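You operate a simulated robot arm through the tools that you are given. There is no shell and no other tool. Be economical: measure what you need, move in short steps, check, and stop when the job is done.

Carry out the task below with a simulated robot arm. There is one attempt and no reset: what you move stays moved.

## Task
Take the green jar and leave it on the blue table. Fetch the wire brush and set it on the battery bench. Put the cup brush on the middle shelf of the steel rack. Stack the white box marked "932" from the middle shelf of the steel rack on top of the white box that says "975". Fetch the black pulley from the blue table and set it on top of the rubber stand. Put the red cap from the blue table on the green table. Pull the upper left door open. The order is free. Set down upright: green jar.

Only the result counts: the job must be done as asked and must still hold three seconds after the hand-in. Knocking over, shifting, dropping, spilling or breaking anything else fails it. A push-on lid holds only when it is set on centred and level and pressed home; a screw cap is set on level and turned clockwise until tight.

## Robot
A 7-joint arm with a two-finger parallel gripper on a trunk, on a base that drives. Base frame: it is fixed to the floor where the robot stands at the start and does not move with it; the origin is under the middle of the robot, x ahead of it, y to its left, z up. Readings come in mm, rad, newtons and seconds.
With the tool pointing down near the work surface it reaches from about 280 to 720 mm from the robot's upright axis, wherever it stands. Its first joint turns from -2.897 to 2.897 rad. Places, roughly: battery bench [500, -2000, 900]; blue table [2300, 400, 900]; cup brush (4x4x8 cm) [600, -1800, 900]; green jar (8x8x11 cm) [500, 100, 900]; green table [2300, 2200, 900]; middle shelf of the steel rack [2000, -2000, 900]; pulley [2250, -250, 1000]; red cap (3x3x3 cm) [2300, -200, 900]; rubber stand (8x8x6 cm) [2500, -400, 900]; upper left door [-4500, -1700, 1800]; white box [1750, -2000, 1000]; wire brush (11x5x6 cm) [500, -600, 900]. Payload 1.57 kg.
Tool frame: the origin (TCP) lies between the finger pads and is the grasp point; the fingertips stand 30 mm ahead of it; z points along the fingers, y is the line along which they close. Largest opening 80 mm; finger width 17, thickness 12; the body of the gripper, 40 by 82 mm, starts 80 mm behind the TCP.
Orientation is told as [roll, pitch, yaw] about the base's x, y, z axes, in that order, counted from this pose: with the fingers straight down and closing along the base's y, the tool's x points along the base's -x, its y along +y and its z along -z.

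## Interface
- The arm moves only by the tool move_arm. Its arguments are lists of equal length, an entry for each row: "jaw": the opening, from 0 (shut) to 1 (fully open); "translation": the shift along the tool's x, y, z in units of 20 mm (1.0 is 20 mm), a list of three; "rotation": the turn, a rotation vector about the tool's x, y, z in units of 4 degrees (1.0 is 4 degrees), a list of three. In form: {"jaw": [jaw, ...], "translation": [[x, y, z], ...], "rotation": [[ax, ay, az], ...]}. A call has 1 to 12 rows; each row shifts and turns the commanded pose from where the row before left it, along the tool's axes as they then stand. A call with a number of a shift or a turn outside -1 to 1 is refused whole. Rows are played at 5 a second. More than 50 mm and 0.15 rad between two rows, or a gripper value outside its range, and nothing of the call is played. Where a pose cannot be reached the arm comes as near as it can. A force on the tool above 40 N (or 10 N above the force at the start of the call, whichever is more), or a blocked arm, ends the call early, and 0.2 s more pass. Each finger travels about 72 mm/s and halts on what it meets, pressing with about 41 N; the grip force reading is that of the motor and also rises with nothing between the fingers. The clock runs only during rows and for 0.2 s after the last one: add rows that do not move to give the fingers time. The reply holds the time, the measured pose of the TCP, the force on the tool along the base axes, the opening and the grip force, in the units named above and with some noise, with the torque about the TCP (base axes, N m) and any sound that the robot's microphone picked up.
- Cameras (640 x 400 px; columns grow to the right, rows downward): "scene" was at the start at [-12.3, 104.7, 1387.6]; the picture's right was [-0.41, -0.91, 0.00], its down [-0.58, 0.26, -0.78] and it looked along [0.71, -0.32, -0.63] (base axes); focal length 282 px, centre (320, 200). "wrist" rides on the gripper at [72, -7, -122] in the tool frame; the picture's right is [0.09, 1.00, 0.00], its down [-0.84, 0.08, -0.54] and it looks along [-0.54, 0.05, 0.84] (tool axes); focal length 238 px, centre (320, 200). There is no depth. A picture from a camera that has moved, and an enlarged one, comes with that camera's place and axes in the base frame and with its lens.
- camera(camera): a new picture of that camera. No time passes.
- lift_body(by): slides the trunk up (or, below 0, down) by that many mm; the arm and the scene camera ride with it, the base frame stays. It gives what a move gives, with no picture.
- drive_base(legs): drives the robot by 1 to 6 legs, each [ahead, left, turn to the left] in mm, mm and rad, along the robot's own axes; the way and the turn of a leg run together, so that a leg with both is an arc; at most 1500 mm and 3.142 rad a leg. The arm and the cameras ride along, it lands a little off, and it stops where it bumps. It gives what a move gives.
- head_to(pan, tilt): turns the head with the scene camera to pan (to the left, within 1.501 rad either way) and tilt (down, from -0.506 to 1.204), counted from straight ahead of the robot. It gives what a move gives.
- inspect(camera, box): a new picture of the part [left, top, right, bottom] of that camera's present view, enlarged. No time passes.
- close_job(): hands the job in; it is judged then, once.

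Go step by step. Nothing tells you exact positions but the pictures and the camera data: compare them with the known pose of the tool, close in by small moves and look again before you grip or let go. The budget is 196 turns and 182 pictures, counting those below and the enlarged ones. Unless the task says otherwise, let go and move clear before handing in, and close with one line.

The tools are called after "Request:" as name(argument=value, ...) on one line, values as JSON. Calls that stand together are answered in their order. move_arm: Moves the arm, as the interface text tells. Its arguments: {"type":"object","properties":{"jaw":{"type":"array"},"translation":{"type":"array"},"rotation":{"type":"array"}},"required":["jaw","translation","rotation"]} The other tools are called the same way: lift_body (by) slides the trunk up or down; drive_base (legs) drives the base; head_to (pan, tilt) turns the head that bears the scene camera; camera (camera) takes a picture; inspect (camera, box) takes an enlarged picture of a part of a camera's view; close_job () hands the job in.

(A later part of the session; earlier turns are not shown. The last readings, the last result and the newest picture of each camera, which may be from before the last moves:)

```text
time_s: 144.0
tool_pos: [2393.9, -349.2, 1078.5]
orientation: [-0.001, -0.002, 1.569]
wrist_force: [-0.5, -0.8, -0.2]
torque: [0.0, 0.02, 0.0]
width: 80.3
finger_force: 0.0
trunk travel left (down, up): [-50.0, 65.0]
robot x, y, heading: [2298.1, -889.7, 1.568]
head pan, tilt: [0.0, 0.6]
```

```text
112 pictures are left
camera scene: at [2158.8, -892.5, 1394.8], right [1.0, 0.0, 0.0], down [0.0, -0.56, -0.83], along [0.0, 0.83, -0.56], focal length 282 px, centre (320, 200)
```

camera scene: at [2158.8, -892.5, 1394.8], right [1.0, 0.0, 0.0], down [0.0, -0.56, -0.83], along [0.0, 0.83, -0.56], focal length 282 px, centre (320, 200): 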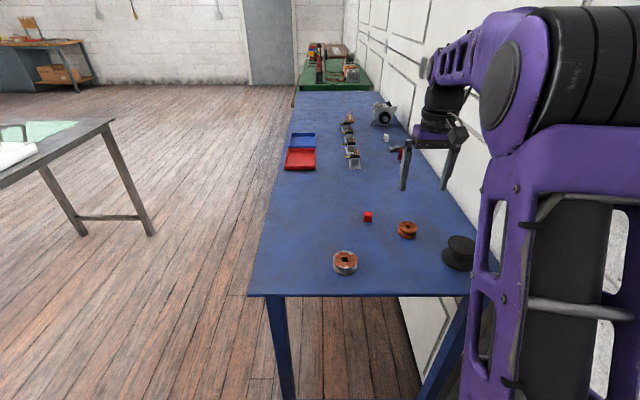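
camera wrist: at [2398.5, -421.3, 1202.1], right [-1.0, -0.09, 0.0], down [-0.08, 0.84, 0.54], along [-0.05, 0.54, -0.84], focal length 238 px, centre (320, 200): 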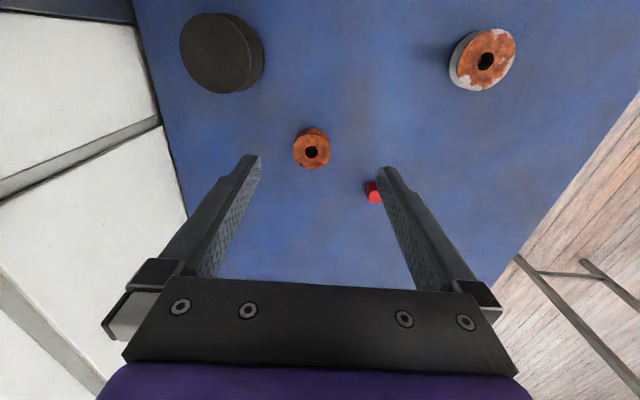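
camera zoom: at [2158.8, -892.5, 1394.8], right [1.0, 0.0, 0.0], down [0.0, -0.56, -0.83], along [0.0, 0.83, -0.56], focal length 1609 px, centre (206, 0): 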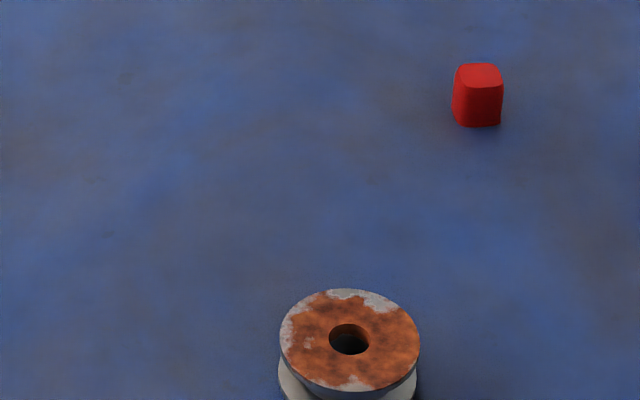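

Rust with white remnants = white pulley; the far one shows black remnants → that's the black pulley, top centre ≈(2399,-303,901). Moving above it.

Request:
move_arm(jaw=[1, 1, 1, 1, 1, 1, 1], translation=[[-0.8, -0.1, 0], [-0.8, -0.1, 0], [-0.7, -0.05, 0.9], [0, 0, 0.9], [0, 0, 0.9], [0, 0, 0.9], [0, 0, 0.9]], rotation=[[0, 0, 0], [0, 0, 0], [0, 0, 0], [0, 0, 0], [0, 0, 0], [0, 0, 0], [0, 0, 0]])

Request:
camera(camera="wrist")

```text
time_s: 145.6
tool_pos: [2397.5, -303.5, 988.1]
orientation: [-0.001, -0.003, 1.568]
wrist_force: [-0.5, -0.3, 0.4]
torque: [0.0, 0.02, -0.02]
width: 79.8
finger_force: 0.2
trunk travel left (down, up): [-50.0, 65.0]
robot x, y, heading: [2302.4, -890.0, 1.564]
head pan, tilt: [0.0, 0.6]
```

```text
111 pictures are left
camera wrist: at [2404.0, -375.2, 1112.7], right [-1.0, -0.09, 0.0], down [-0.08, 0.84, 0.54], along [-0.05, 0.54, -0.84], focal length 238 px, centre (320, 200)
```

wrist: 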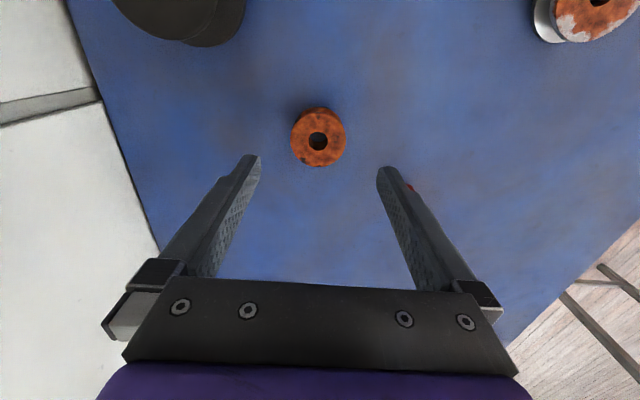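

Request:
move_arm(jaw=[1, 1, 1, 1, 1, 1, 1, 1], translation=[[0, 0, 0.8], [0, 0, 0.8], [0, 0, 0.8], [0, 0, 0.6], [0, 0, 0.4], [0, 0, 0.3], [0, 0, 0.3], [0, 0, 0.2]], rotation=[[0, 0, 0], [0, 0, 0], [0, 0, 0], [0, 0, 0], [0, 0, 0], [0, 0, 0], [0, 0, 0], [0, 0, 0]])

Request:
camera(camera="wrist")

Request:
inspect(camera="scene", box=[360, 170, 480, 280])

```text
time_s: 147.4
tool_pos: [2397.8, -304.0, 909.5]
orientation: [-0.001, -0.008, 1.569]
wrist_force: [-1.2, -4.3, 27.1]
torque: [-0.34, 1.22, 0.24]
width: 79.9
finger_force: 0.1
trunk travel left (down, up): [-50.0, 65.0]
robot x, y, heading: [2298.7, -892.8, 1.565]
head pan, tilt: [0.0, 0.6]
```

```text
110 pictures are left
camera wrist: at [2403.5, -376.1, 1032.6], right [-1.0, -0.09, 0.0], down [-0.08, 0.83, 0.55], along [-0.05, 0.55, -0.84], focal length 238 px, centre (320, 200)
```

wrist: 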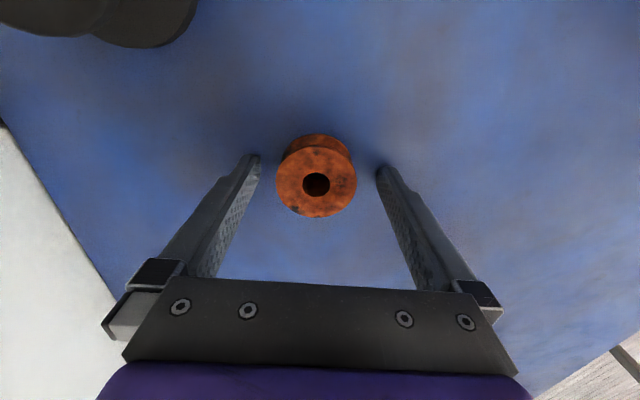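

```text
3.64 times, centred on (420, 225) of scene
camera zoom: at [2158.6, -894.7, 1395.4], right [1.0, 0.0, 0.0], down [0.0, -0.56, -0.83], along [0.0, 0.83, -0.56], focal length 1024 px, centre (-44, 109)
```

zoom: 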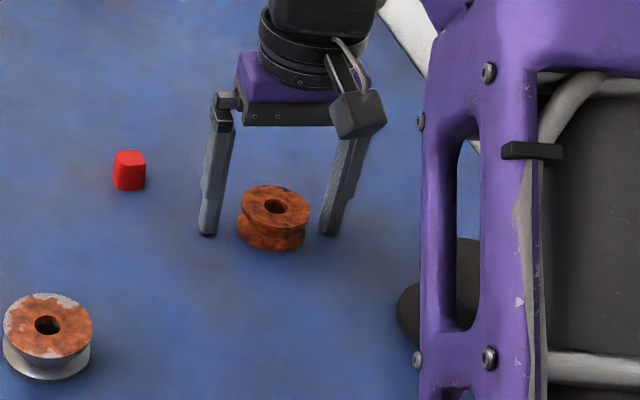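

Table top ≈ 879. Rising a few mm, centring on the pulley and gripping.

Request:
move_arm(jaw=[1, 1, 0.3, 0.3, 0.3, 0.3, 0.3], translation=[[0, 0, -0.5], [0.35, -0.1, 0], [0, 0, 0], [0, 0, 0], [0, 0, 0], [0, 0, 0], [0, 0, 0]], rotation=[[0, 0, 0], [0, 0, 0], [0, 0, 0], [0, 0, 0], [0, 0, 0], [0, 0, 0], [0, 0, 0]])

Request:
camera(camera="wrist")

```text
time_s: 149.0
tool_pos: [2399.4, -310.1, 916.4]
orientation: [-0.003, -0.004, 1.569]
wrist_force: [0.0, -0.8, 0.9]
torque: [-0.02, 0.0, -0.03]
width: 49.3
finger_force: 40.7
trunk travel left (down, up): [-50.0, 65.0]
robot x, y, heading: [2300.1, -890.2, 1.566]
head pan, tilt: [0.0, 0.6]
```

```text
108 pictures are left
camera wrist: at [2405.5, -381.8, 1038.8], right [-1.0, -0.09, 0.0], down [-0.08, 0.84, 0.54], along [-0.05, 0.54, -0.84], focal length 238 px, centre (320, 200)
```

wrist: 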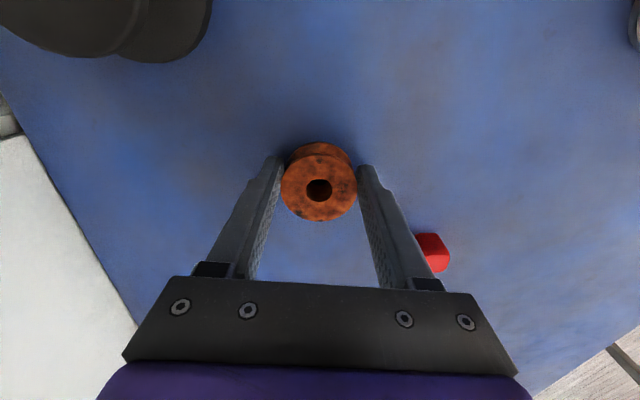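

Pulley gripped. Lifting and moving toward above the stand at ≈(2496,-411).

Request:
move_arm(jaw=[0.4, 0.4, 0.4, 0.4, 0.4, 0.4, 0.4, 0.4, 0.4, 0.4, 0.4, 0.4], translation=[[0, 0, -0.7], [0, 0, -0.9], [0, 0, -0.9], [0, 0, -0.9], [0, 0, -0.9], [0, 0, -0.9], [0, 0, -0.9], [0.8, -0.8, 0], [0.8, -0.8, 0], [0.8, -0.8, 0], [0.8, -0.8, 0], [0.8, -0.8, 0]], rotation=[[0, 0, 0], [0, 0, 0], [0, 0, 0], [0, 0, 0], [0, 0, 0], [0, 0, 0], [0, 0, 0], [0, 0, 0], [0, 0, 0], [0, 0, 0], [0, 0, 0], [0, 0, 0]])

Request:
camera(camera="wrist")

Request:
camera(camera="scene")

```text
time_s: 151.6
tool_pos: [2478.8, -389.8, 1037.4]
orientation: [-0.002, -0.003, 1.569]
wrist_force: [-0.2, 0.2, -2.0]
torque: [-0.04, 0.02, -0.03]
width: 48.9
finger_force: 40.9
trunk travel left (down, up): [-50.0, 65.0]
robot x, y, heading: [2300.9, -893.8, 1.564]
head pan, tilt: [0.0, 0.6]
```

```text
107 pictures are left
camera wrist: at [2484.5, -462.0, 1160.7], right [-1.0, -0.09, 0.0], down [-0.08, 0.84, 0.54], along [-0.05, 0.54, -0.84], focal length 238 px, centre (320, 200)
```

wrist: 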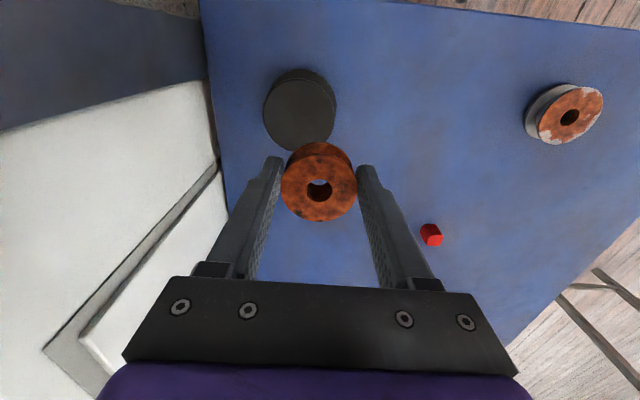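

```text
106 pictures are left
camera scene: at [2158.8, -892.2, 1394.8], right [1.0, 0.0, 0.0], down [0.0, -0.57, -0.82], along [0.0, 0.82, -0.57], focal length 282 px, centre (320, 200)
```

scene: 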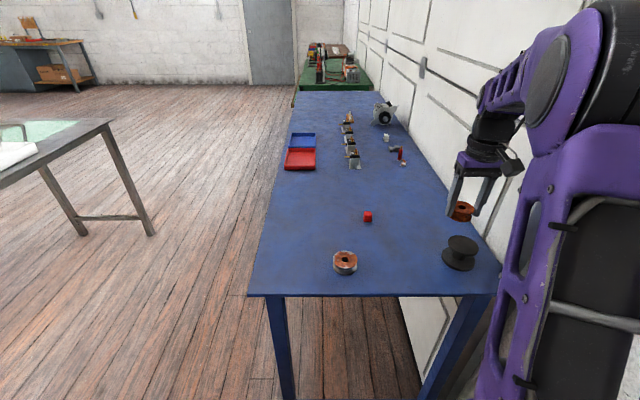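

Request:
move_arm(jaw=[0.4, 0.4, 0.4, 0.4], translation=[[0.5, -0.5, 0], [0.5, -0.45, 0], [0, 0, 0.9], [0, 0, 0.8]], rotation=[[0, 0, 0], [0, 0, 0], [0, 0, 0], [0, 0, 0]])

Request:
camera(camera="wrist")

Request:
inspect(camera="scene", box=[400, 170, 520, 280])

```text
time_s: 152.6
tool_pos: [2498.2, -409.1, 1003.4]
orientation: [-0.004, -0.003, 1.568]
wrist_force: [0.0, 0.4, -1.8]
torque: [0.0, -0.01, 0.03]
width: 48.8
finger_force: 41.7
trunk travel left (down, up): [-50.0, 65.0]
robot x, y, heading: [2300.2, -889.2, 1.568]
head pan, tilt: [0.0, 0.6]
```

```text
105 pictures are left
camera wrist: at [2504.2, -482.1, 1126.3], right [-1.0, -0.09, 0.0], down [-0.08, 0.84, 0.54], along [-0.05, 0.54, -0.84], focal length 238 px, centre (320, 200)
```

wrist: 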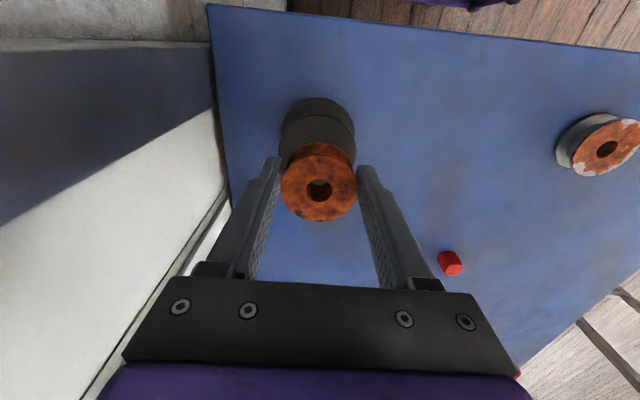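

```text
3.64 times, centred on (460, 225) of scene
camera zoom: at [2158.9, -892.3, 1394.8], right [1.0, 0.0, 0.0], down [0.0, -0.56, -0.83], along [0.0, 0.83, -0.56], focal length 1024 px, centre (-189, 109)
```

zoom: 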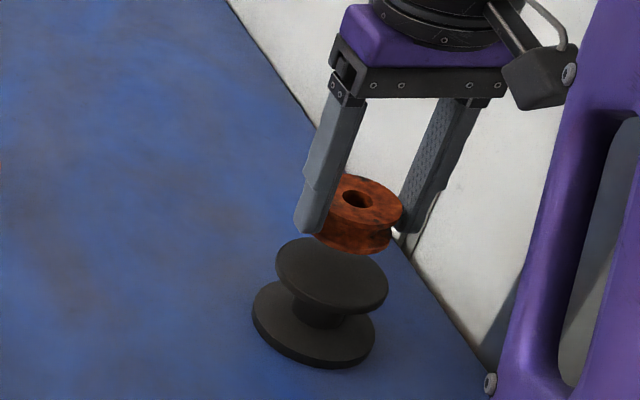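

Aligned over the stand. Lowering gently.

Request:
move_arm(jaw=[0.4, 0.4, 0.4, 0.4, 0.4, 0.4], translation=[[0, -0.0, 0.4], [0, 0, 0.3], [0, 0, 0.2], [0, 0, 0.15], [0, 0, 0.15], [0, 0, 0]], rotation=[[0, 0, 0], [0, 0, 0], [0, 0, 0], [0, 0, 0], [0, 0, 0], [0, 0, 0]])

Request:
camera(camera="wrist")

Request:
inspect(camera="scene", box=[400, 170, 520, 280])

```text
time_s: 154.0
tool_pos: [2499.2, -409.3, 980.8]
orientation: [-0.001, -0.002, 1.57]
wrist_force: [0.5, 0.7, -1.8]
torque: [0.03, -0.05, 0.01]
width: 49.2
finger_force: 41.2
trunk travel left (down, up): [-50.0, 65.0]
robot x, y, heading: [2298.6, -892.4, 1.569]
head pan, tilt: [0.0, 0.6]
```

```text
103 pictures are left
camera wrist: at [2504.8, -482.0, 1102.6], right [-1.0, -0.09, 0.0], down [-0.08, 0.84, 0.54], along [-0.05, 0.54, -0.84], focal length 238 px, centre (320, 200)
```

wrist: 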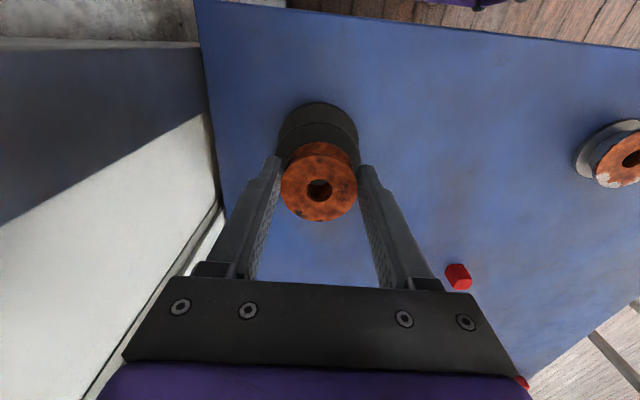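

```text
3.64 times, centred on (460, 225) of scene
camera zoom: at [2158.9, -892.2, 1394.8], right [1.0, 0.0, 0.0], down [0.0, -0.57, -0.82], along [0.0, 0.82, -0.57], focal length 1024 px, centre (-189, 109)
```

zoom: 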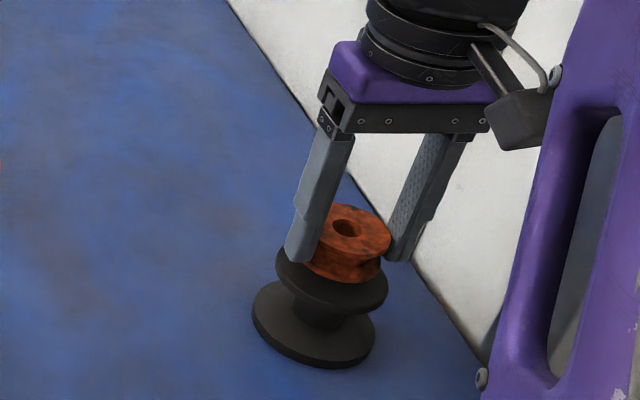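

Request:
inspect(camera="wrist", box=[260, 90, 380, 230])

```text
2.86 times, centred on (320, 160) of wrist
camera zoom: at [2504.8, -482.0, 1102.6], right [-1.0, -0.09, 0.0], down [-0.08, 0.84, 0.54], along [-0.05, 0.54, -0.84], focal length 681 px, centre (320, 314)
```

zoom: 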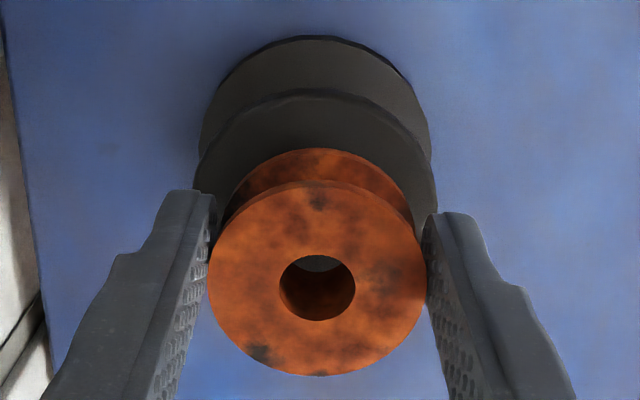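

Request:
move_arm(jaw=[0.4, 0.4, 0.4, 0.4, 0.4], translation=[[0, 0, 0.15], [0, 0, 0.15], [0, 0, 0.1], [0, 0, 0.1], [0, 0, 0]], rotation=[[0, 0, 0], [0, 0, 0], [0, 0, 0], [0, 0, 0], [0, 0, 0]])

Request:
inspect(camera="wrist", box=[260, 90, 380, 230])

Request:
inspect(camera="scene", box=[420, 200, 500, 280])

```text
time_s: 155.2
tool_pos: [2498.3, -409.7, 968.8]
orientation: [-0.003, -0.003, 1.568]
wrist_force: [0.6, 0.6, -2.6]
torque: [-0.01, -0.02, 0.02]
width: 49.1
finger_force: 41.2
trunk travel left (down, up): [-50.0, 65.0]
robot x, y, heading: [2296.5, -893.0, 1.564]
head pan, tilt: [0.0, 0.6]
```

```text
2.86 times, centred on (320, 160) of wrist
camera zoom: at [2504.5, -482.1, 1092.2], right [-1.0, -0.09, 0.0], down [-0.08, 0.84, 0.54], along [-0.05, 0.54, -0.84], focal length 681 px, centre (320, 314)
```

zoom: 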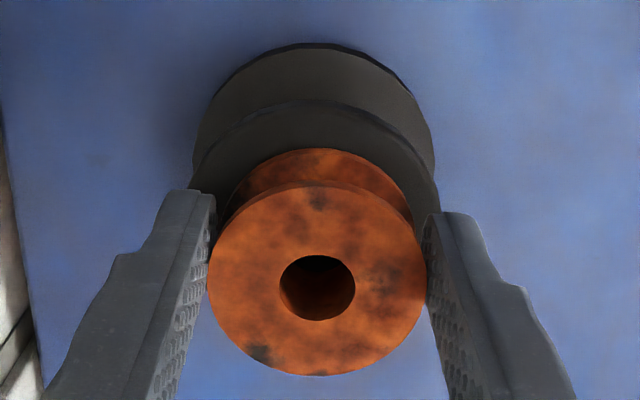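

```text
5.00 times, centred on (460, 240) of scene
camera zoom: at [2158.9, -892.2, 1394.8], right [1.0, 0.0, 0.0], down [0.0, -0.57, -0.83], along [0.0, 0.82, -0.57], focal length 1408 px, centre (-380, 0)
```

zoom: 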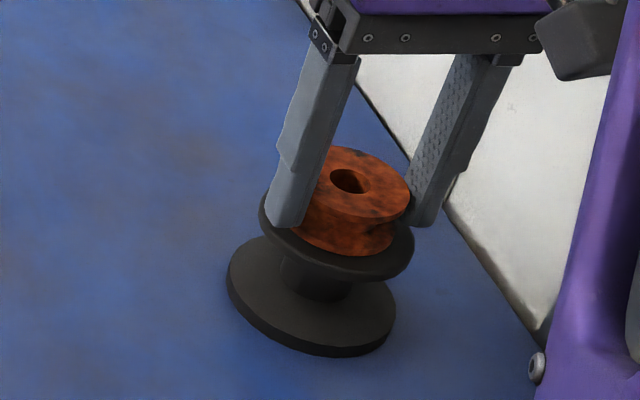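

Request:
move_arm(jaw=[0.4, 0.4, 0.4, 0.4, 0.4], translation=[[0, 0, 0.1], [0, 0, 0.1], [0, 0, 0.1], [0, 0, 0.1], [0, 0, 0]], rotation=[[0, 0, 0], [0, 0, 0], [0, 0, 0], [0, 0, 0], [0, 0, 0]])

```text
time_s: 156.4
tool_pos: [2498.8, -409.6, 966.8]
orientation: [-0.005, -0.011, 1.569]
wrist_force: [-5.1, -7.9, 20.2]
torque: [-0.55, 0.29, 0.0]
width: 49.3
finger_force: 41.1
trunk travel left (down, up): [-50.0, 65.0]
robot x, y, heading: [2299.4, -889.0, 1.567]
head pan, tilt: [0.0, 0.6]
stopped in row 5: the force on the tool passed its limit at 41 N (the readings are from after the stop); the commanded pose is now the measured one
```

Contact at 966.8; the pulley sits on the disc roughly centred. Relieving pressure and releasing.

Request:
move_arm(jaw=[0.4, 0.55, 0.7, 0.85, 1, 1, 1], translation=[[0, 0, -0.08], [0, 0, 0], [0, 0, 0], [0, 0, 0], [0, 0, 0], [0, 0, 0], [0, 0, 0]], rotation=[[0, 0, 0], [0, 0, 0], [0, 0, 0], [0, 0, 0], [0, 0, 0], [0, 0, 0], [0, 0, 0]])

Request:
inspect(camera="wrist", box=[220, 70, 420, 250])

```text
time_s: 158.0
tool_pos: [2500.1, -407.2, 966.0]
orientation: [-0.003, -0.007, 1.572]
wrist_force: [0.1, -0.7, -0.4]
torque: [0.0, 0.04, 0.04]
width: 79.7
finger_force: 0.1
trunk travel left (down, up): [-50.0, 65.0]
robot x, y, heading: [2296.6, -887.0, 1.568]
head pan, tilt: [0.0, 0.6]
```

```text
2.22 times, centred on (320, 160) of wrist
camera zoom: at [2504.8, -481.3, 1088.9], right [-1.0, -0.09, -0.01], down [-0.08, 0.83, 0.55], along [-0.05, 0.55, -0.84], focal length 530 px, centre (320, 289)
```

zoom: 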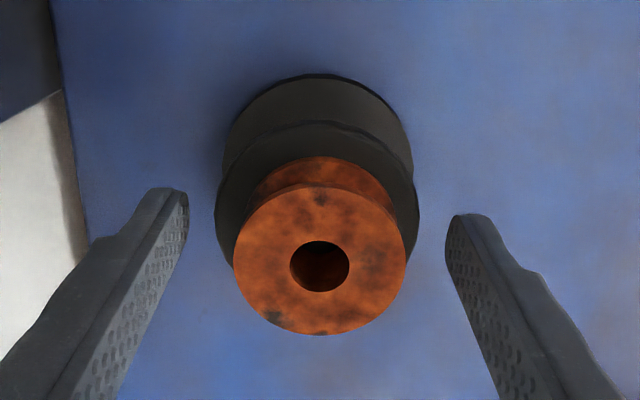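

Pulley sits on the stand. Rising and moving toward the red cap.

Request:
move_arm(jaw=[1, 1, 1, 1, 1, 1], translation=[[0, 0, -0.7], [0, 0, -0.9], [0, 0, -0.9], [0, 0, -0.9], [0, 0, -0.9], [0, 0, -0.9]], rotation=[[0, 0, 0], [0, 0, 0], [0, 0, 0], [0, 0, 0], [0, 0, 0], [0, 0, 0]])

Request:
move_arm(jaw=[1, 1, 1, 1, 1, 1, 1, 1, 1, 1, 1, 1], translation=[[-0.5, 0.95, 0], [-0.5, 0.95, 0], [-0.5, 0.95, 0], [-0.5, 0.95, 0], [-0.5, 0.95, 0], [-0.5, 0.95, 0], [-0.5, 0.95, 0], [-0.5, 0.95, 0], [-0.5, 0.95, 0], [-0.5, 0.95, 0], [-0.5, 0.95, 0], [-0.5, 0.3, 0]], rotation=[[0, 0, 0], [0, 0, 0], [0, 0, 0], [0, 0, 0], [0, 0, 0], [0, 0, 0], [0, 0, 0], [0, 0, 0], [0, 0, 0], [0, 0, 0], [0, 0, 0], [0, 0, 0]])

Request:
camera(camera="wrist")

Request:
camera(camera="scene")

```text
time_s: 159.4
tool_pos: [2497.7, -407.6, 1069.6]
orientation: [-0.004, -0.007, 1.57]
wrist_force: [0.2, 0.0, -0.4]
torque: [-0.02, -0.01, -0.01]
width: 79.9
finger_force: 0.1
trunk travel left (down, up): [-50.0, 65.0]
robot x, y, heading: [2299.4, -892.0, 1.564]
head pan, tilt: [0.0, 0.6]
```

```text
time_s: 162.0
tool_pos: [2284.8, -289.0, 1070.1]
orientation: [-0.003, -0.007, 1.57]
wrist_force: [0.1, 0.0, 0.2]
torque: [0.02, -0.01, -0.04]
width: 80.3
finger_force: 0.0
trunk travel left (down, up): [-50.0, 65.0]
robot x, y, heading: [2297.7, -889.6, 1.566]
head pan, tilt: [0.0, 0.6]
```

```text
97 pictures are left
camera wrist: at [2289.1, -362.0, 1193.2], right [-1.0, -0.09, -0.01], down [-0.08, 0.83, 0.55], along [-0.05, 0.55, -0.84], focal length 238 px, centre (320, 200)
```

wrist: 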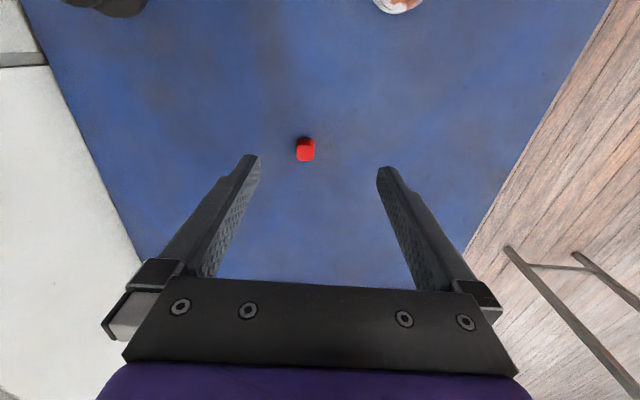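

```text
96 pictures are left
camera scene: at [2158.8, -892.5, 1394.8], right [1.0, 0.0, 0.0], down [0.0, -0.56, -0.83], along [0.0, 0.83, -0.56], focal length 282 px, centre (320, 200)
```

scene: 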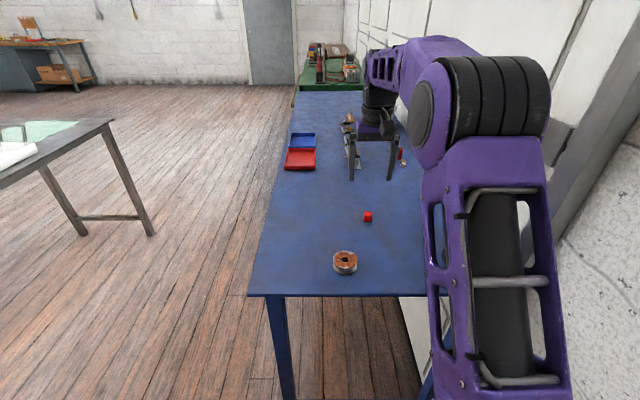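

Request:
move_arm(jaw=[0.8, 0.8, 0.8, 0.8, 0.8, 0.8, 0.8, 0.8], translation=[[-0.8, -0.2, 0], [-0.8, -0.2, 0], [-0.7, -0.2, 0.8], [0, 0, 0.9], [0, 0, 0.9], [0, 0, 0.9], [0, 0, 0.9], [0, 0, 0.9]], rotation=[[0, 0, 0], [0, 0, 0], [0, 0, 0], [0, 0, 0], [0, 0, 0], [0, 0, 0], [0, 0, 0], [0, 0, 0]])

Request:
camera(camera="wrist")

```text
time_s: 163.8
tool_pos: [2297.5, -242.0, 965.4]
orientation: [-0.004, -0.009, 1.568]
wrist_force: [-0.6, 0.4, -0.2]
torque: [0.0, -0.02, 0.01]
width: 64.1
finger_force: 0.1
trunk travel left (down, up): [-50.0, 65.0]
robot x, y, heading: [2296.0, -893.5, 1.568]
head pan, tilt: [0.0, 0.6]
```

```text
95 pictures are left
camera wrist: at [2302.4, -314.9, 1087.2], right [-1.0, -0.09, -0.01], down [-0.08, 0.83, 0.55], along [-0.05, 0.55, -0.84], focal length 238 px, centre (320, 200)
```

wrist: 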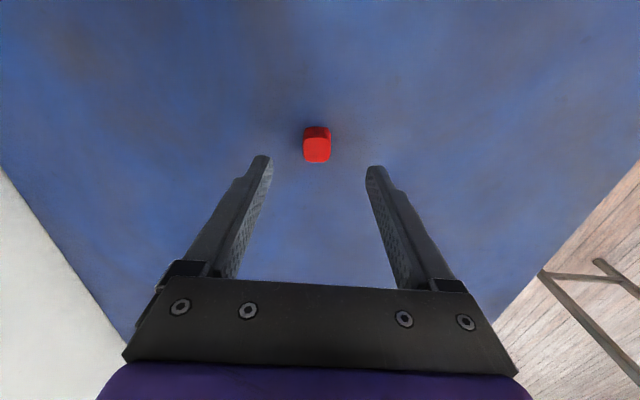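

Request:
move_arm(jaw=[0.8, 0.8, 0.8, 0.8, 0.1, 0.1, 0.1, 0.1, 0.1], translation=[[0.05, -0.03, 0.8], [0, 0, 0.8], [0, 0, 0.6], [0, 0, 0.4], [0, 0, 0], [0, 0, 0], [0, 0, 0], [0, 0, 0], [0, 0, 0]], rotation=[[0, 0, 0], [0, 0, 0], [0, 0, 0], [0, 0, 0], [0, 0, 0], [0, 0, 0], [0, 0, 0], [0, 0, 0], [0, 0, 0]])

Request:
camera(camera="wrist")

```text
time_s: 165.8
tool_pos: [2297.6, -243.5, 913.2]
orientation: [-0.004, -0.009, 1.57]
wrist_force: [0.9, 0.8, 0.7]
torque: [0.0, 0.0, 0.02]
width: 22.5
finger_force: 35.5
trunk travel left (down, up): [-50.0, 65.0]
robot x, y, heading: [2298.9, -888.2, 1.564]
head pan, tilt: [0.0, 0.6]
```

```text
94 pictures are left
camera wrist: at [2303.3, -315.6, 1035.6], right [-1.0, -0.09, -0.01], down [-0.08, 0.83, 0.55], along [-0.05, 0.55, -0.84], focal length 238 px, centre (320, 200)
```

wrist: 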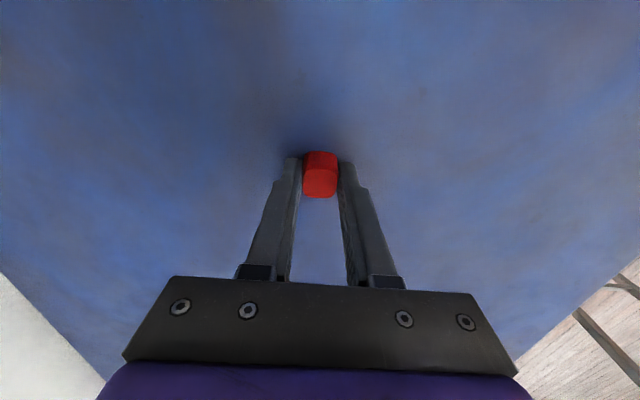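

Cap gripped (22.5 mm). Lifting, retracting, and driving down the aisle to the green table.

Request:
move_arm(jaw=[0.1, 0.1, 0.1, 0.1, 0.1, 0.1, 0.1, 0.1, 0.1, 0.1, 0.1, 0.1], translation=[[0, 0, -0.7], [0, 0, -1], [0, 0, -1], [0.5, 0, -1], [1, 0, -1], [1, 0, -1], [1, 0, -1], [1, 0, -1], [1, 0, 0], [1, 0, 0], [1, 0, 0], [1, 0, 0]], rotation=[[0, 0, 0], [0, 0, 0], [0, 0, 0], [0, 0, 0], [0, 0, 0], [0, 0, 0], [0, 0, 0], [0, 0, 0], [0, 0, 0], [0, 0, 0], [0, 0, 0], [0, 0, 0]])

Request:
drive_base(legs=[[-120, 0, 0], [0, 820, 0], [1500, 0, 0]])

Request:
camera(camera="scene")

```text
time_s: 168.4
tool_pos: [2297.4, -414.3, 1064.9]
orientation: [-0.004, -0.008, 1.569]
wrist_force: [0.8, -0.2, -0.2]
torque: [-0.01, 0.04, -0.01]
width: 23.0
finger_force: 35.4
trunk travel left (down, up): [-50.0, 65.0]
robot x, y, heading: [2296.7, -893.1, 1.57]
head pan, tilt: [0.0, 0.6]
```

```text
time_s: 184.5
tool_pos: [1509.0, 975.6, 1064.6]
orientation: [-0.003, -0.009, 1.555]
wrist_force: [0.3, -0.2, 0.6]
torque: [-0.02, -0.01, 0.01]
width: 23.0
finger_force: 35.0
trunk travel left (down, up): [-50.0, 65.0]
robot x, y, heading: [1502.8, 493.8, 1.549]
head pan, tilt: [0.0, 0.6]
```

```text
93 pictures are left
camera scene: at [1364.5, 498.5, 1394.8], right [1.0, -0.02, 0.0], down [-0.01, -0.56, -0.83], along [0.01, 0.82, -0.56], focal length 282 px, centre (320, 200)
```

scene: 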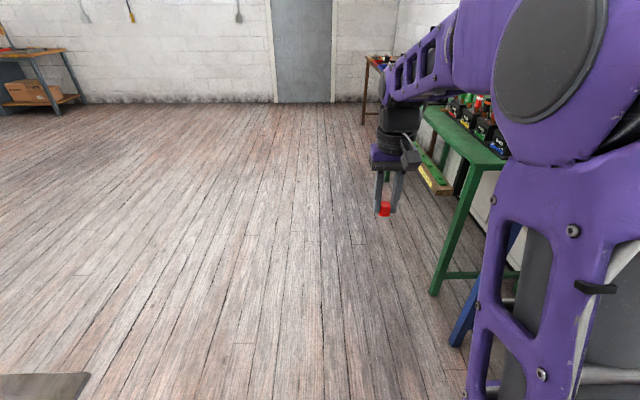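

Request:
drive_base(legs=[[1500, 0, 0]])

Request:
head_to(pan=-1.4, tilt=0.5)

Request:
camera(camera="scene")

```text
time_s: 191.8
tool_pos: [1525.0, 2458.6, 1065.8]
orientation: [-0.004, -0.009, 1.564]
wrist_force: [-0.8, -0.1, -0.5]
torque: [0.03, 0.0, 0.02]
width: 22.7
finger_force: 34.8
trunk travel left (down, up): [-50.0, 65.0]
robot x, y, heading: [1524.4, 1982.4, 1.563]
head pan, tilt: [0.0, 0.6]
```

```text
time_s: 193.3
tool_pos: [1525.7, 2458.1, 1065.1]
orientation: [-0.003, -0.007, 1.564]
wrist_force: [-0.7, 0.6, -0.1]
torque: [-0.01, -0.01, 0.0]
width: 22.9
finger_force: 35.4
trunk travel left (down, up): [-50.0, 65.0]
robot x, y, heading: [1528.0, 1980.3, 1.563]
head pan, tilt: [-1.4, 0.499]
```

```text
92 pictures are left
camera scene: at [1473.4, 1906.7, 1403.9], right [0.16, -0.99, 0.0], down [-0.47, -0.08, -0.88], along [0.87, 0.14, -0.48], focal length 282 px, centre (320, 200)
```

scene: 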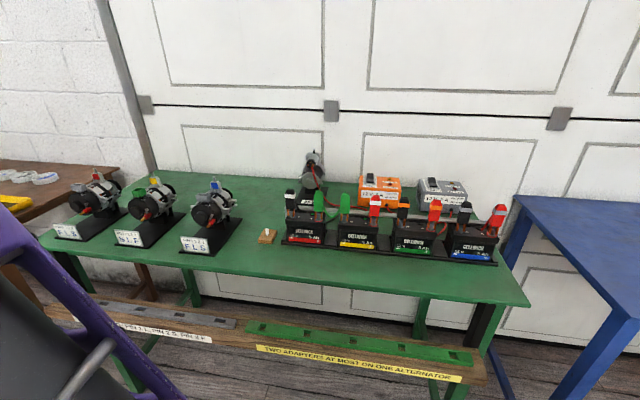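

Green table's front strip around (2062,2080) is free. Turning to face it.

Request:
drive_base(legs=[[0, 0, -1.565], [0, 95, 0]])

Request:
head_to(pan=0.0, tilt=0.6)

Request:
camera(camera="scene")

Request:
camera(camera="wrist")

```text
time_s: 198.9
tool_pos: [2003.8, 2073.8, 1065.4]
orientation: [-0.004, -0.009, -0.012]
wrist_force: [-0.4, 0.4, 0.2]
torque: [0.01, 0.01, -0.03]
width: 22.7
finger_force: 35.5
trunk travel left (down, up): [-50.0, 65.0]
robot x, y, heading: [1525.6, 2076.6, -0.011]
head pan, tilt: [-1.4, 0.499]
```

```text
time_s: 200.4
tool_pos: [2003.5, 2074.8, 1065.3]
orientation: [-0.003, -0.008, -0.011]
wrist_force: [-0.4, 0.6, -0.5]
torque: [0.04, 0.01, 0.0]
width: 22.6
finger_force: 35.0
trunk travel left (down, up): [-50.0, 65.0]
robot x, y, heading: [1524.5, 2077.2, -0.013]
head pan, tilt: [0.0, 0.6]
```

```text
91 pictures are left
camera scene: at [1526.0, 2215.8, 1394.8], right [-0.01, -1.0, 0.0], down [-0.56, 0.01, -0.83], along [0.83, -0.01, -0.56], focal length 282 px, centre (320, 200)
```

scene: 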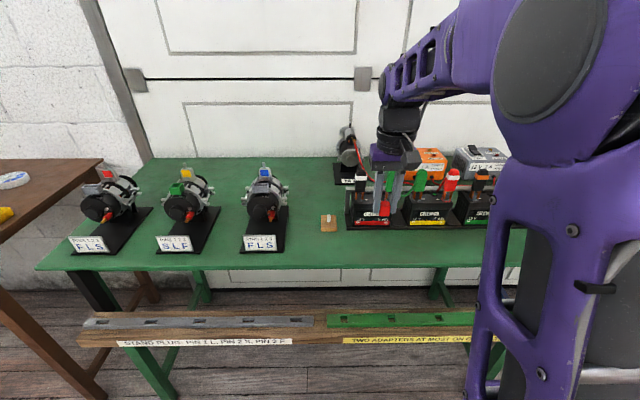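

```text
90 pictures are left
camera wrist: at [1929.6, 2068.4, 1187.6], right [-0.08, 1.0, -0.01], down [0.83, 0.07, 0.55], along [0.55, 0.04, -0.84], focal length 238 px, centre (320, 200)
```

wrist: 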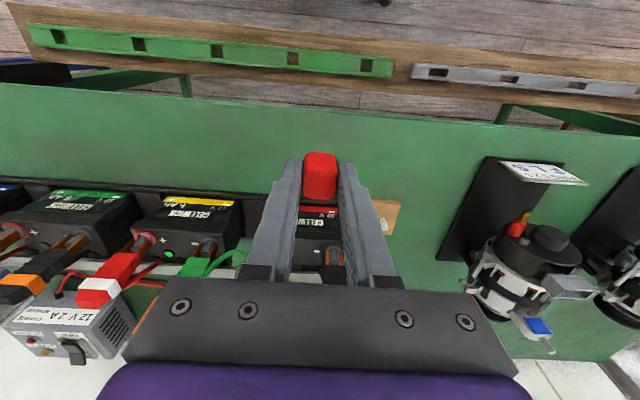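

Request:
move_arm(jaw=[0.1, 0.1, 0.1, 0.1, 0.1, 0.1, 0.1, 0.1, 0.1, 0.1], translation=[[-0.9, 0, 0], [-0.9, 0, 0], [-0.8, 0, 0], [0, 0, 0.9], [0, 0, 0.9], [0, 0, 0.9], [0, 0, 0.9], [0, 0, 0.9], [0, 0, 0.9], [0, 0, 0.9]], rotation=[[0, 0, 0], [0, 0, 0], [0, 0, 0], [0, 0, 0], [0, 0, 0], [0, 0, 0], [0, 0, 0], [0, 0, 0], [0, 0, 0], [0, 0, 0]])

Request:
camera(camera="wrist")

Request:
camera(camera="scene")

```text
time_s: 202.6
tool_pos: [2056.5, 2072.2, 938.9]
orientation: [-0.004, -0.009, -0.014]
wrist_force: [0.1, -0.6, 0.9]
torque: [0.0, 0.0, 0.06]
width: 23.0
finger_force: 35.8
trunk travel left (down, up): [-50.0, 65.0]
robot x, y, heading: [1526.0, 2080.7, -0.019]
head pan, tilt: [0.0, 0.6]
```

```text
89 pictures are left
camera wrist: at [1982.5, 2067.3, 1061.8], right [-0.08, 1.0, -0.01], down [0.83, 0.07, 0.55], along [0.55, 0.04, -0.84], focal length 238 px, centre (320, 200)
```

wrist: 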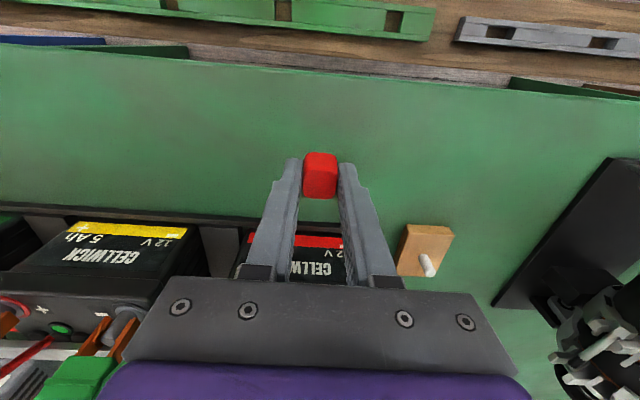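

```text
88 pictures are left
camera scene: at [1525.9, 2215.9, 1394.8], right [-0.01, -1.0, 0.0], down [-0.56, 0.01, -0.83], along [0.83, -0.01, -0.56], focal length 282 px, centre (320, 200)
```

scene: 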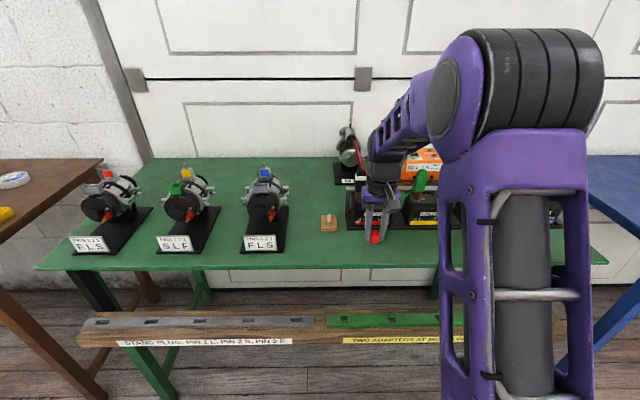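

Good spot. Lowering to contact.

Request:
move_arm(jaw=[0.1, 0.1, 0.1, 0.1, 0.1, 0.1, 0.1], translation=[[0, 0, 0.4], [0, 0, 0.3], [0, 0, 0.2], [0, 0, 0.15], [0, 0, 0.15], [0, 0, 0.15], [0, 0, 0]], rotation=[[0, 0, 0], [0, 0, 0], [0, 0, 0], [0, 0, 0], [0, 0, 0], [0, 0, 0], [0, 0, 0]])

```text
time_s: 204.2
tool_pos: [2055.7, 2073.1, 912.5]
orientation: [-0.003, -0.009, -0.011]
wrist_force: [0.0, 0.6, 2.4]
torque: [0.05, 0.0, 0.02]
width: 22.8
finger_force: 35.2
trunk travel left (down, up): [-50.0, 65.0]
robot x, y, heading: [1526.7, 2074.7, -0.013]
head pan, tilt: [0.0, 0.6]
```

Request:
move_arm(jaw=[0.1, 0.1, 0.1], translation=[[0, 0, 0.1], [0, 0, 0.1], [0, 0, 0]], rotation=[[0, 0, 0], [0, 0, 0], [0, 0, 0]])

```text
time_s: 205.0
tool_pos: [2055.6, 2072.9, 911.3]
orientation: [-0.003, -0.015, -0.011]
wrist_force: [-5.4, -0.4, 35.3]
torque: [0.06, 0.22, -0.02]
width: 22.6
finger_force: 35.1
trunk travel left (down, up): [-50.0, 65.0]
robot x, y, heading: [1529.4, 2072.5, -0.018]
head pan, tilt: [0.0, 0.6]
```

Contact. Relieving, opening and rising.

Request:
move_arm(jaw=[0.1, 0.25, 0.4, 0.6, 0.6, 0.6, 0.6, 0.6, 0.6, 0.6, 0.6, 0.6], translation=[[0, 0, -0.2], [0, 0, 0], [0, 0, 0], [0, 0, 0], [0, 0, 0], [0, 0, -0.8], [0, 0, -1], [0, 0, -1], [0, 0, -1], [0, 0, -1], [0, 0, -1], [1, 0, -1]], rotation=[[0, 0, 0], [0, 0, 0], [0, 0, 0], [0, 0, 0], [0, 0, 0], [0, 0, 0], [0, 0, 0], [0, 0, 0], [0, 0, 0], [0, 0, 0], [0, 0, 0], [0, 0, 0]])

Request:
camera(camera="wrist")

```text
time_s: 207.6
tool_pos: [2034.8, 2073.4, 1048.3]
orientation: [-0.002, -0.005, -0.013]
wrist_force: [0.6, -0.3, -0.1]
torque: [-0.02, 0.02, -0.02]
width: 48.1
finger_force: 0.1
trunk travel left (down, up): [-50.0, 65.0]
robot x, y, heading: [1528.9, 2077.4, -0.013]
head pan, tilt: [0.0, 0.6]
```

```text
87 pictures are left
camera wrist: at [1961.2, 2068.2, 1171.1], right [-0.08, 1.0, 0.0], down [0.83, 0.07, 0.55], along [0.55, 0.04, -0.84], focal length 238 px, centre (320, 200)
```

wrist: 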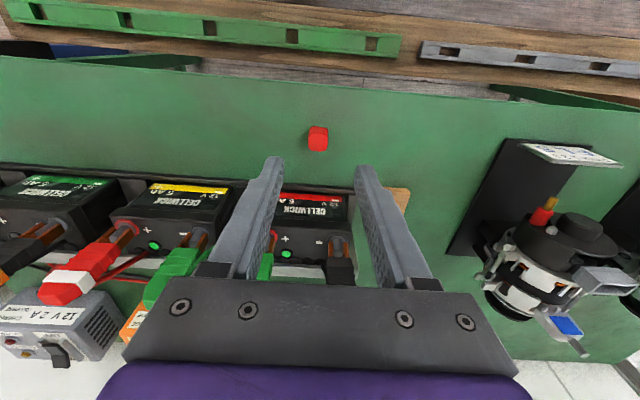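

Red cap is on the green table. Now backing off and turning to view the route to the jar.

Request:
drive_base(legs=[[-130, 0, 0], [0, 0, -1.558]])

Request:
head_to(pan=-1.2, tilt=0.35)

Request:
camera(camera="scene")

```text
time_s: 212.8
tool_pos: [1403.3, 1567.7, 1049.4]
orientation: [-0.004, -0.009, -1.565]
wrist_force: [0.7, 0.4, 0.6]
torque: [0.02, -0.02, 0.01]
width: 48.0
finger_force: 0.1
trunk travel left (down, up): [-50.0, 65.0]
robot x, y, heading: [1393.9, 2077.5, -1.563]
head pan, tilt: [0.0, 0.6]
```

```text
time_s: 214.2
tool_pos: [1403.3, 1569.5, 1049.3]
orientation: [-0.003, -0.009, -1.566]
wrist_force: [-0.1, -0.1, -0.3]
torque: [0.03, 0.02, 0.03]
width: 48.1
finger_force: 0.1
trunk travel left (down, up): [-50.0, 65.0]
robot x, y, heading: [1396.1, 2080.7, -1.568]
head pan, tilt: [-1.201, 0.351]
```

```text
86 pictures are left
camera scene: at [1449.4, 2134.0, 1417.5], right [-0.37, 0.93, 0.0], down [0.32, 0.13, -0.94], along [-0.87, -0.34, -0.34], focal length 282 px, centre (320, 200)
```

scene: 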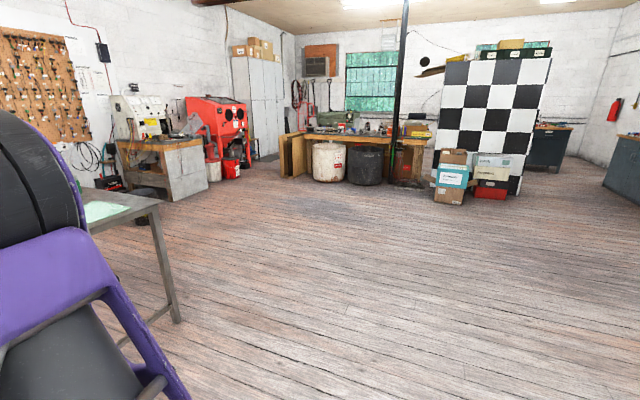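

Route is clear. Driving around to the jar's side of the grey table.

Request:
drive_base(legs=[[0, -1500, 0], [1500, 0, 0], [430, 0, 0], [0, 0, 1.568]])

Request:
head_to(pan=0.0, tilt=0.6)

Request:
camera(camera="scene")

Request:
camera(camera="wrist")

```text
time_s: 242.0
tool_pos: [388.6, 147.1, 1047.9]
orientation: [-0.004, -0.009, -0.01]
wrist_force: [-0.5, -0.2, 0.7]
torque: [-0.01, -0.01, -0.02]
width: 47.8
finger_force: 0.1
trunk travel left (down, up): [-50.0, 65.0]
robot x, y, heading: [-123.3, 145.0, -0.008]
head pan, tilt: [-1.201, 0.351]
```

```text
time_s: 243.4
tool_pos: [388.8, 147.1, 1048.2]
orientation: [-0.003, -0.009, -0.011]
wrist_force: [-0.7, 0.7, 0.0]
torque: [0.01, -0.01, -0.02]
width: 47.9
finger_force: 0.1
trunk travel left (down, up): [-50.0, 65.0]
robot x, y, heading: [-120.3, 146.7, -0.006]
head pan, tilt: [0.0, 0.6]
```

```text
85 pictures are left
camera scene: at [-120.7, 287.0, 1394.8], right [-0.01, -1.0, 0.0], down [-0.56, 0.01, -0.83], along [0.83, -0.01, -0.56], focal length 282 px, centre (320, 200)
```

scene: 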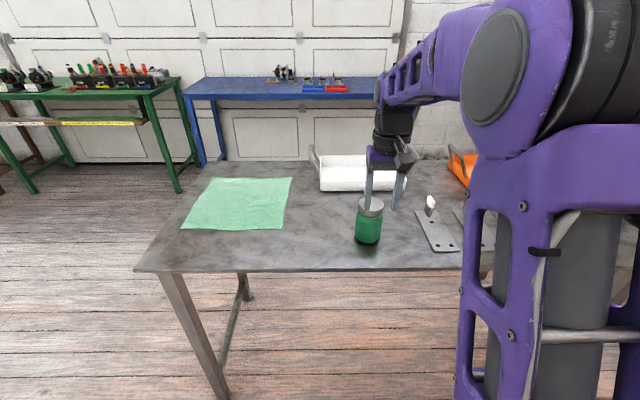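

```text
84 pictures are left
camera wrist: at [315.0, 140.8, 1171.0], right [-0.08, 1.0, -0.01], down [0.83, 0.07, 0.55], along [0.55, 0.04, -0.84], focal length 238 px, centre (320, 200)
```

wrist: 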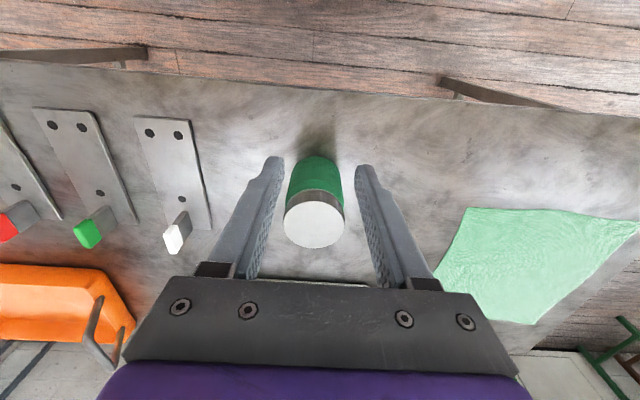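

Request:
inspect(camera="scene", box=[330, 180, 410, 260])

Request:
inspect(camera="wrist", box=[260, 130, 380, 260])

```text
5.00 times, centred on (370, 220) of scene
camera zoom: at [-120.7, 287.0, 1394.8], right [-0.01, -1.0, 0.0], down [-0.56, 0.01, -0.83], along [0.83, -0.01, -0.56], focal length 1408 px, centre (70, 100)
```

zoom: 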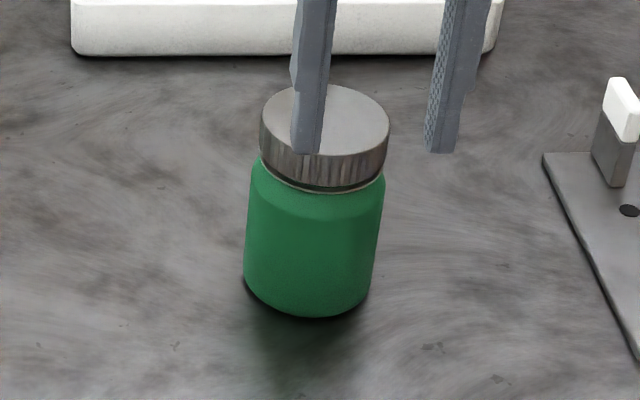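

```text
3.08 times, centred on (320, 195) of wrist
camera zoom: at [315.0, 140.8, 1171.0], right [-0.08, 1.0, -0.01], down [0.83, 0.07, 0.55], along [0.55, 0.04, -0.84], focal length 733 px, centre (320, 215)
```

zoom: 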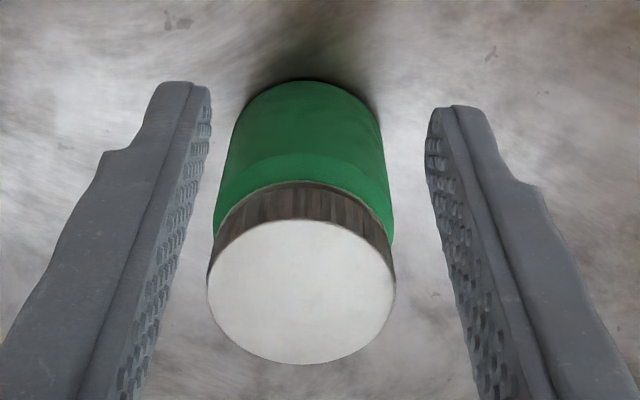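

Jar body ≈73 mm, lid ≈67 mm. I'll grip the body; opening fully and moving over (478,146).

Request:
move_arm(jaw=[1, 1, 1, 1, 1, 1, 1], translation=[[-0.9, 0, 0], [-0.9, 0, 0], [-0.9, 0, 0], [-0.9, 0, 0], [-0.85, 0, 0], [0, 0, 0.5], [0, 0, 0]], rotation=[[0, 0, 0], [0, 0, 0], [0, 0, 0], [0, 0, 0], [0, 0, 0], [0, 0, 0], [0, 0, 0]])

Request:
camera(camera="wrist")

Request:
inspect(camera="scene", box=[310, 120, 430, 260])

```text
time_s: 245.0
tool_pos: [477.3, 146.9, 1038.7]
orientation: [-0.002, -0.008, -0.01]
wrist_force: [0.6, -0.4, 0.6]
torque: [-0.05, -0.03, -0.02]
width: 80.0
finger_force: 0.1
trunk travel left (down, up): [-50.0, 65.0]
robot x, y, heading: [-121.3, 146.7, -0.012]
head pan, tilt: [0.0, 0.6]
```

```text
81 pictures are left
camera wrist: at [404.4, 140.5, 1161.5], right [-0.08, 1.0, -0.01], down [0.83, 0.07, 0.55], along [0.55, 0.04, -0.84], focal length 238 px, centre (320, 200)
```

wrist: 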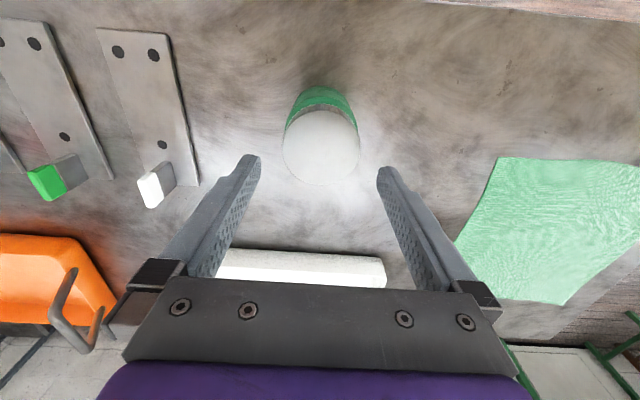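

```text
2.86 times, centred on (370, 190) of scene
camera zoom: at [-120.7, 287.1, 1394.8], right [-0.01, -1.0, 0.0], down [-0.56, 0.01, -0.83], along [0.83, -0.01, -0.56], focal length 804 px, centre (177, 229)
```

zoom: 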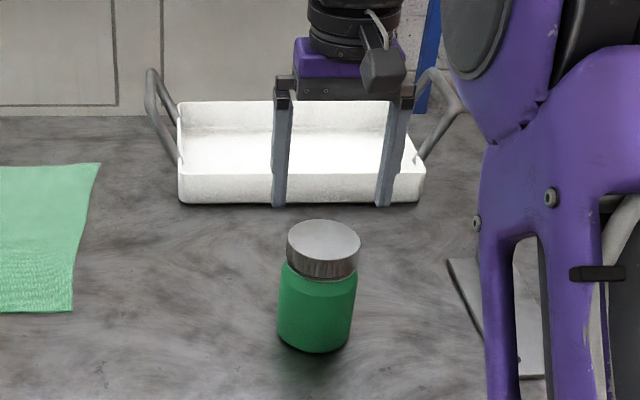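

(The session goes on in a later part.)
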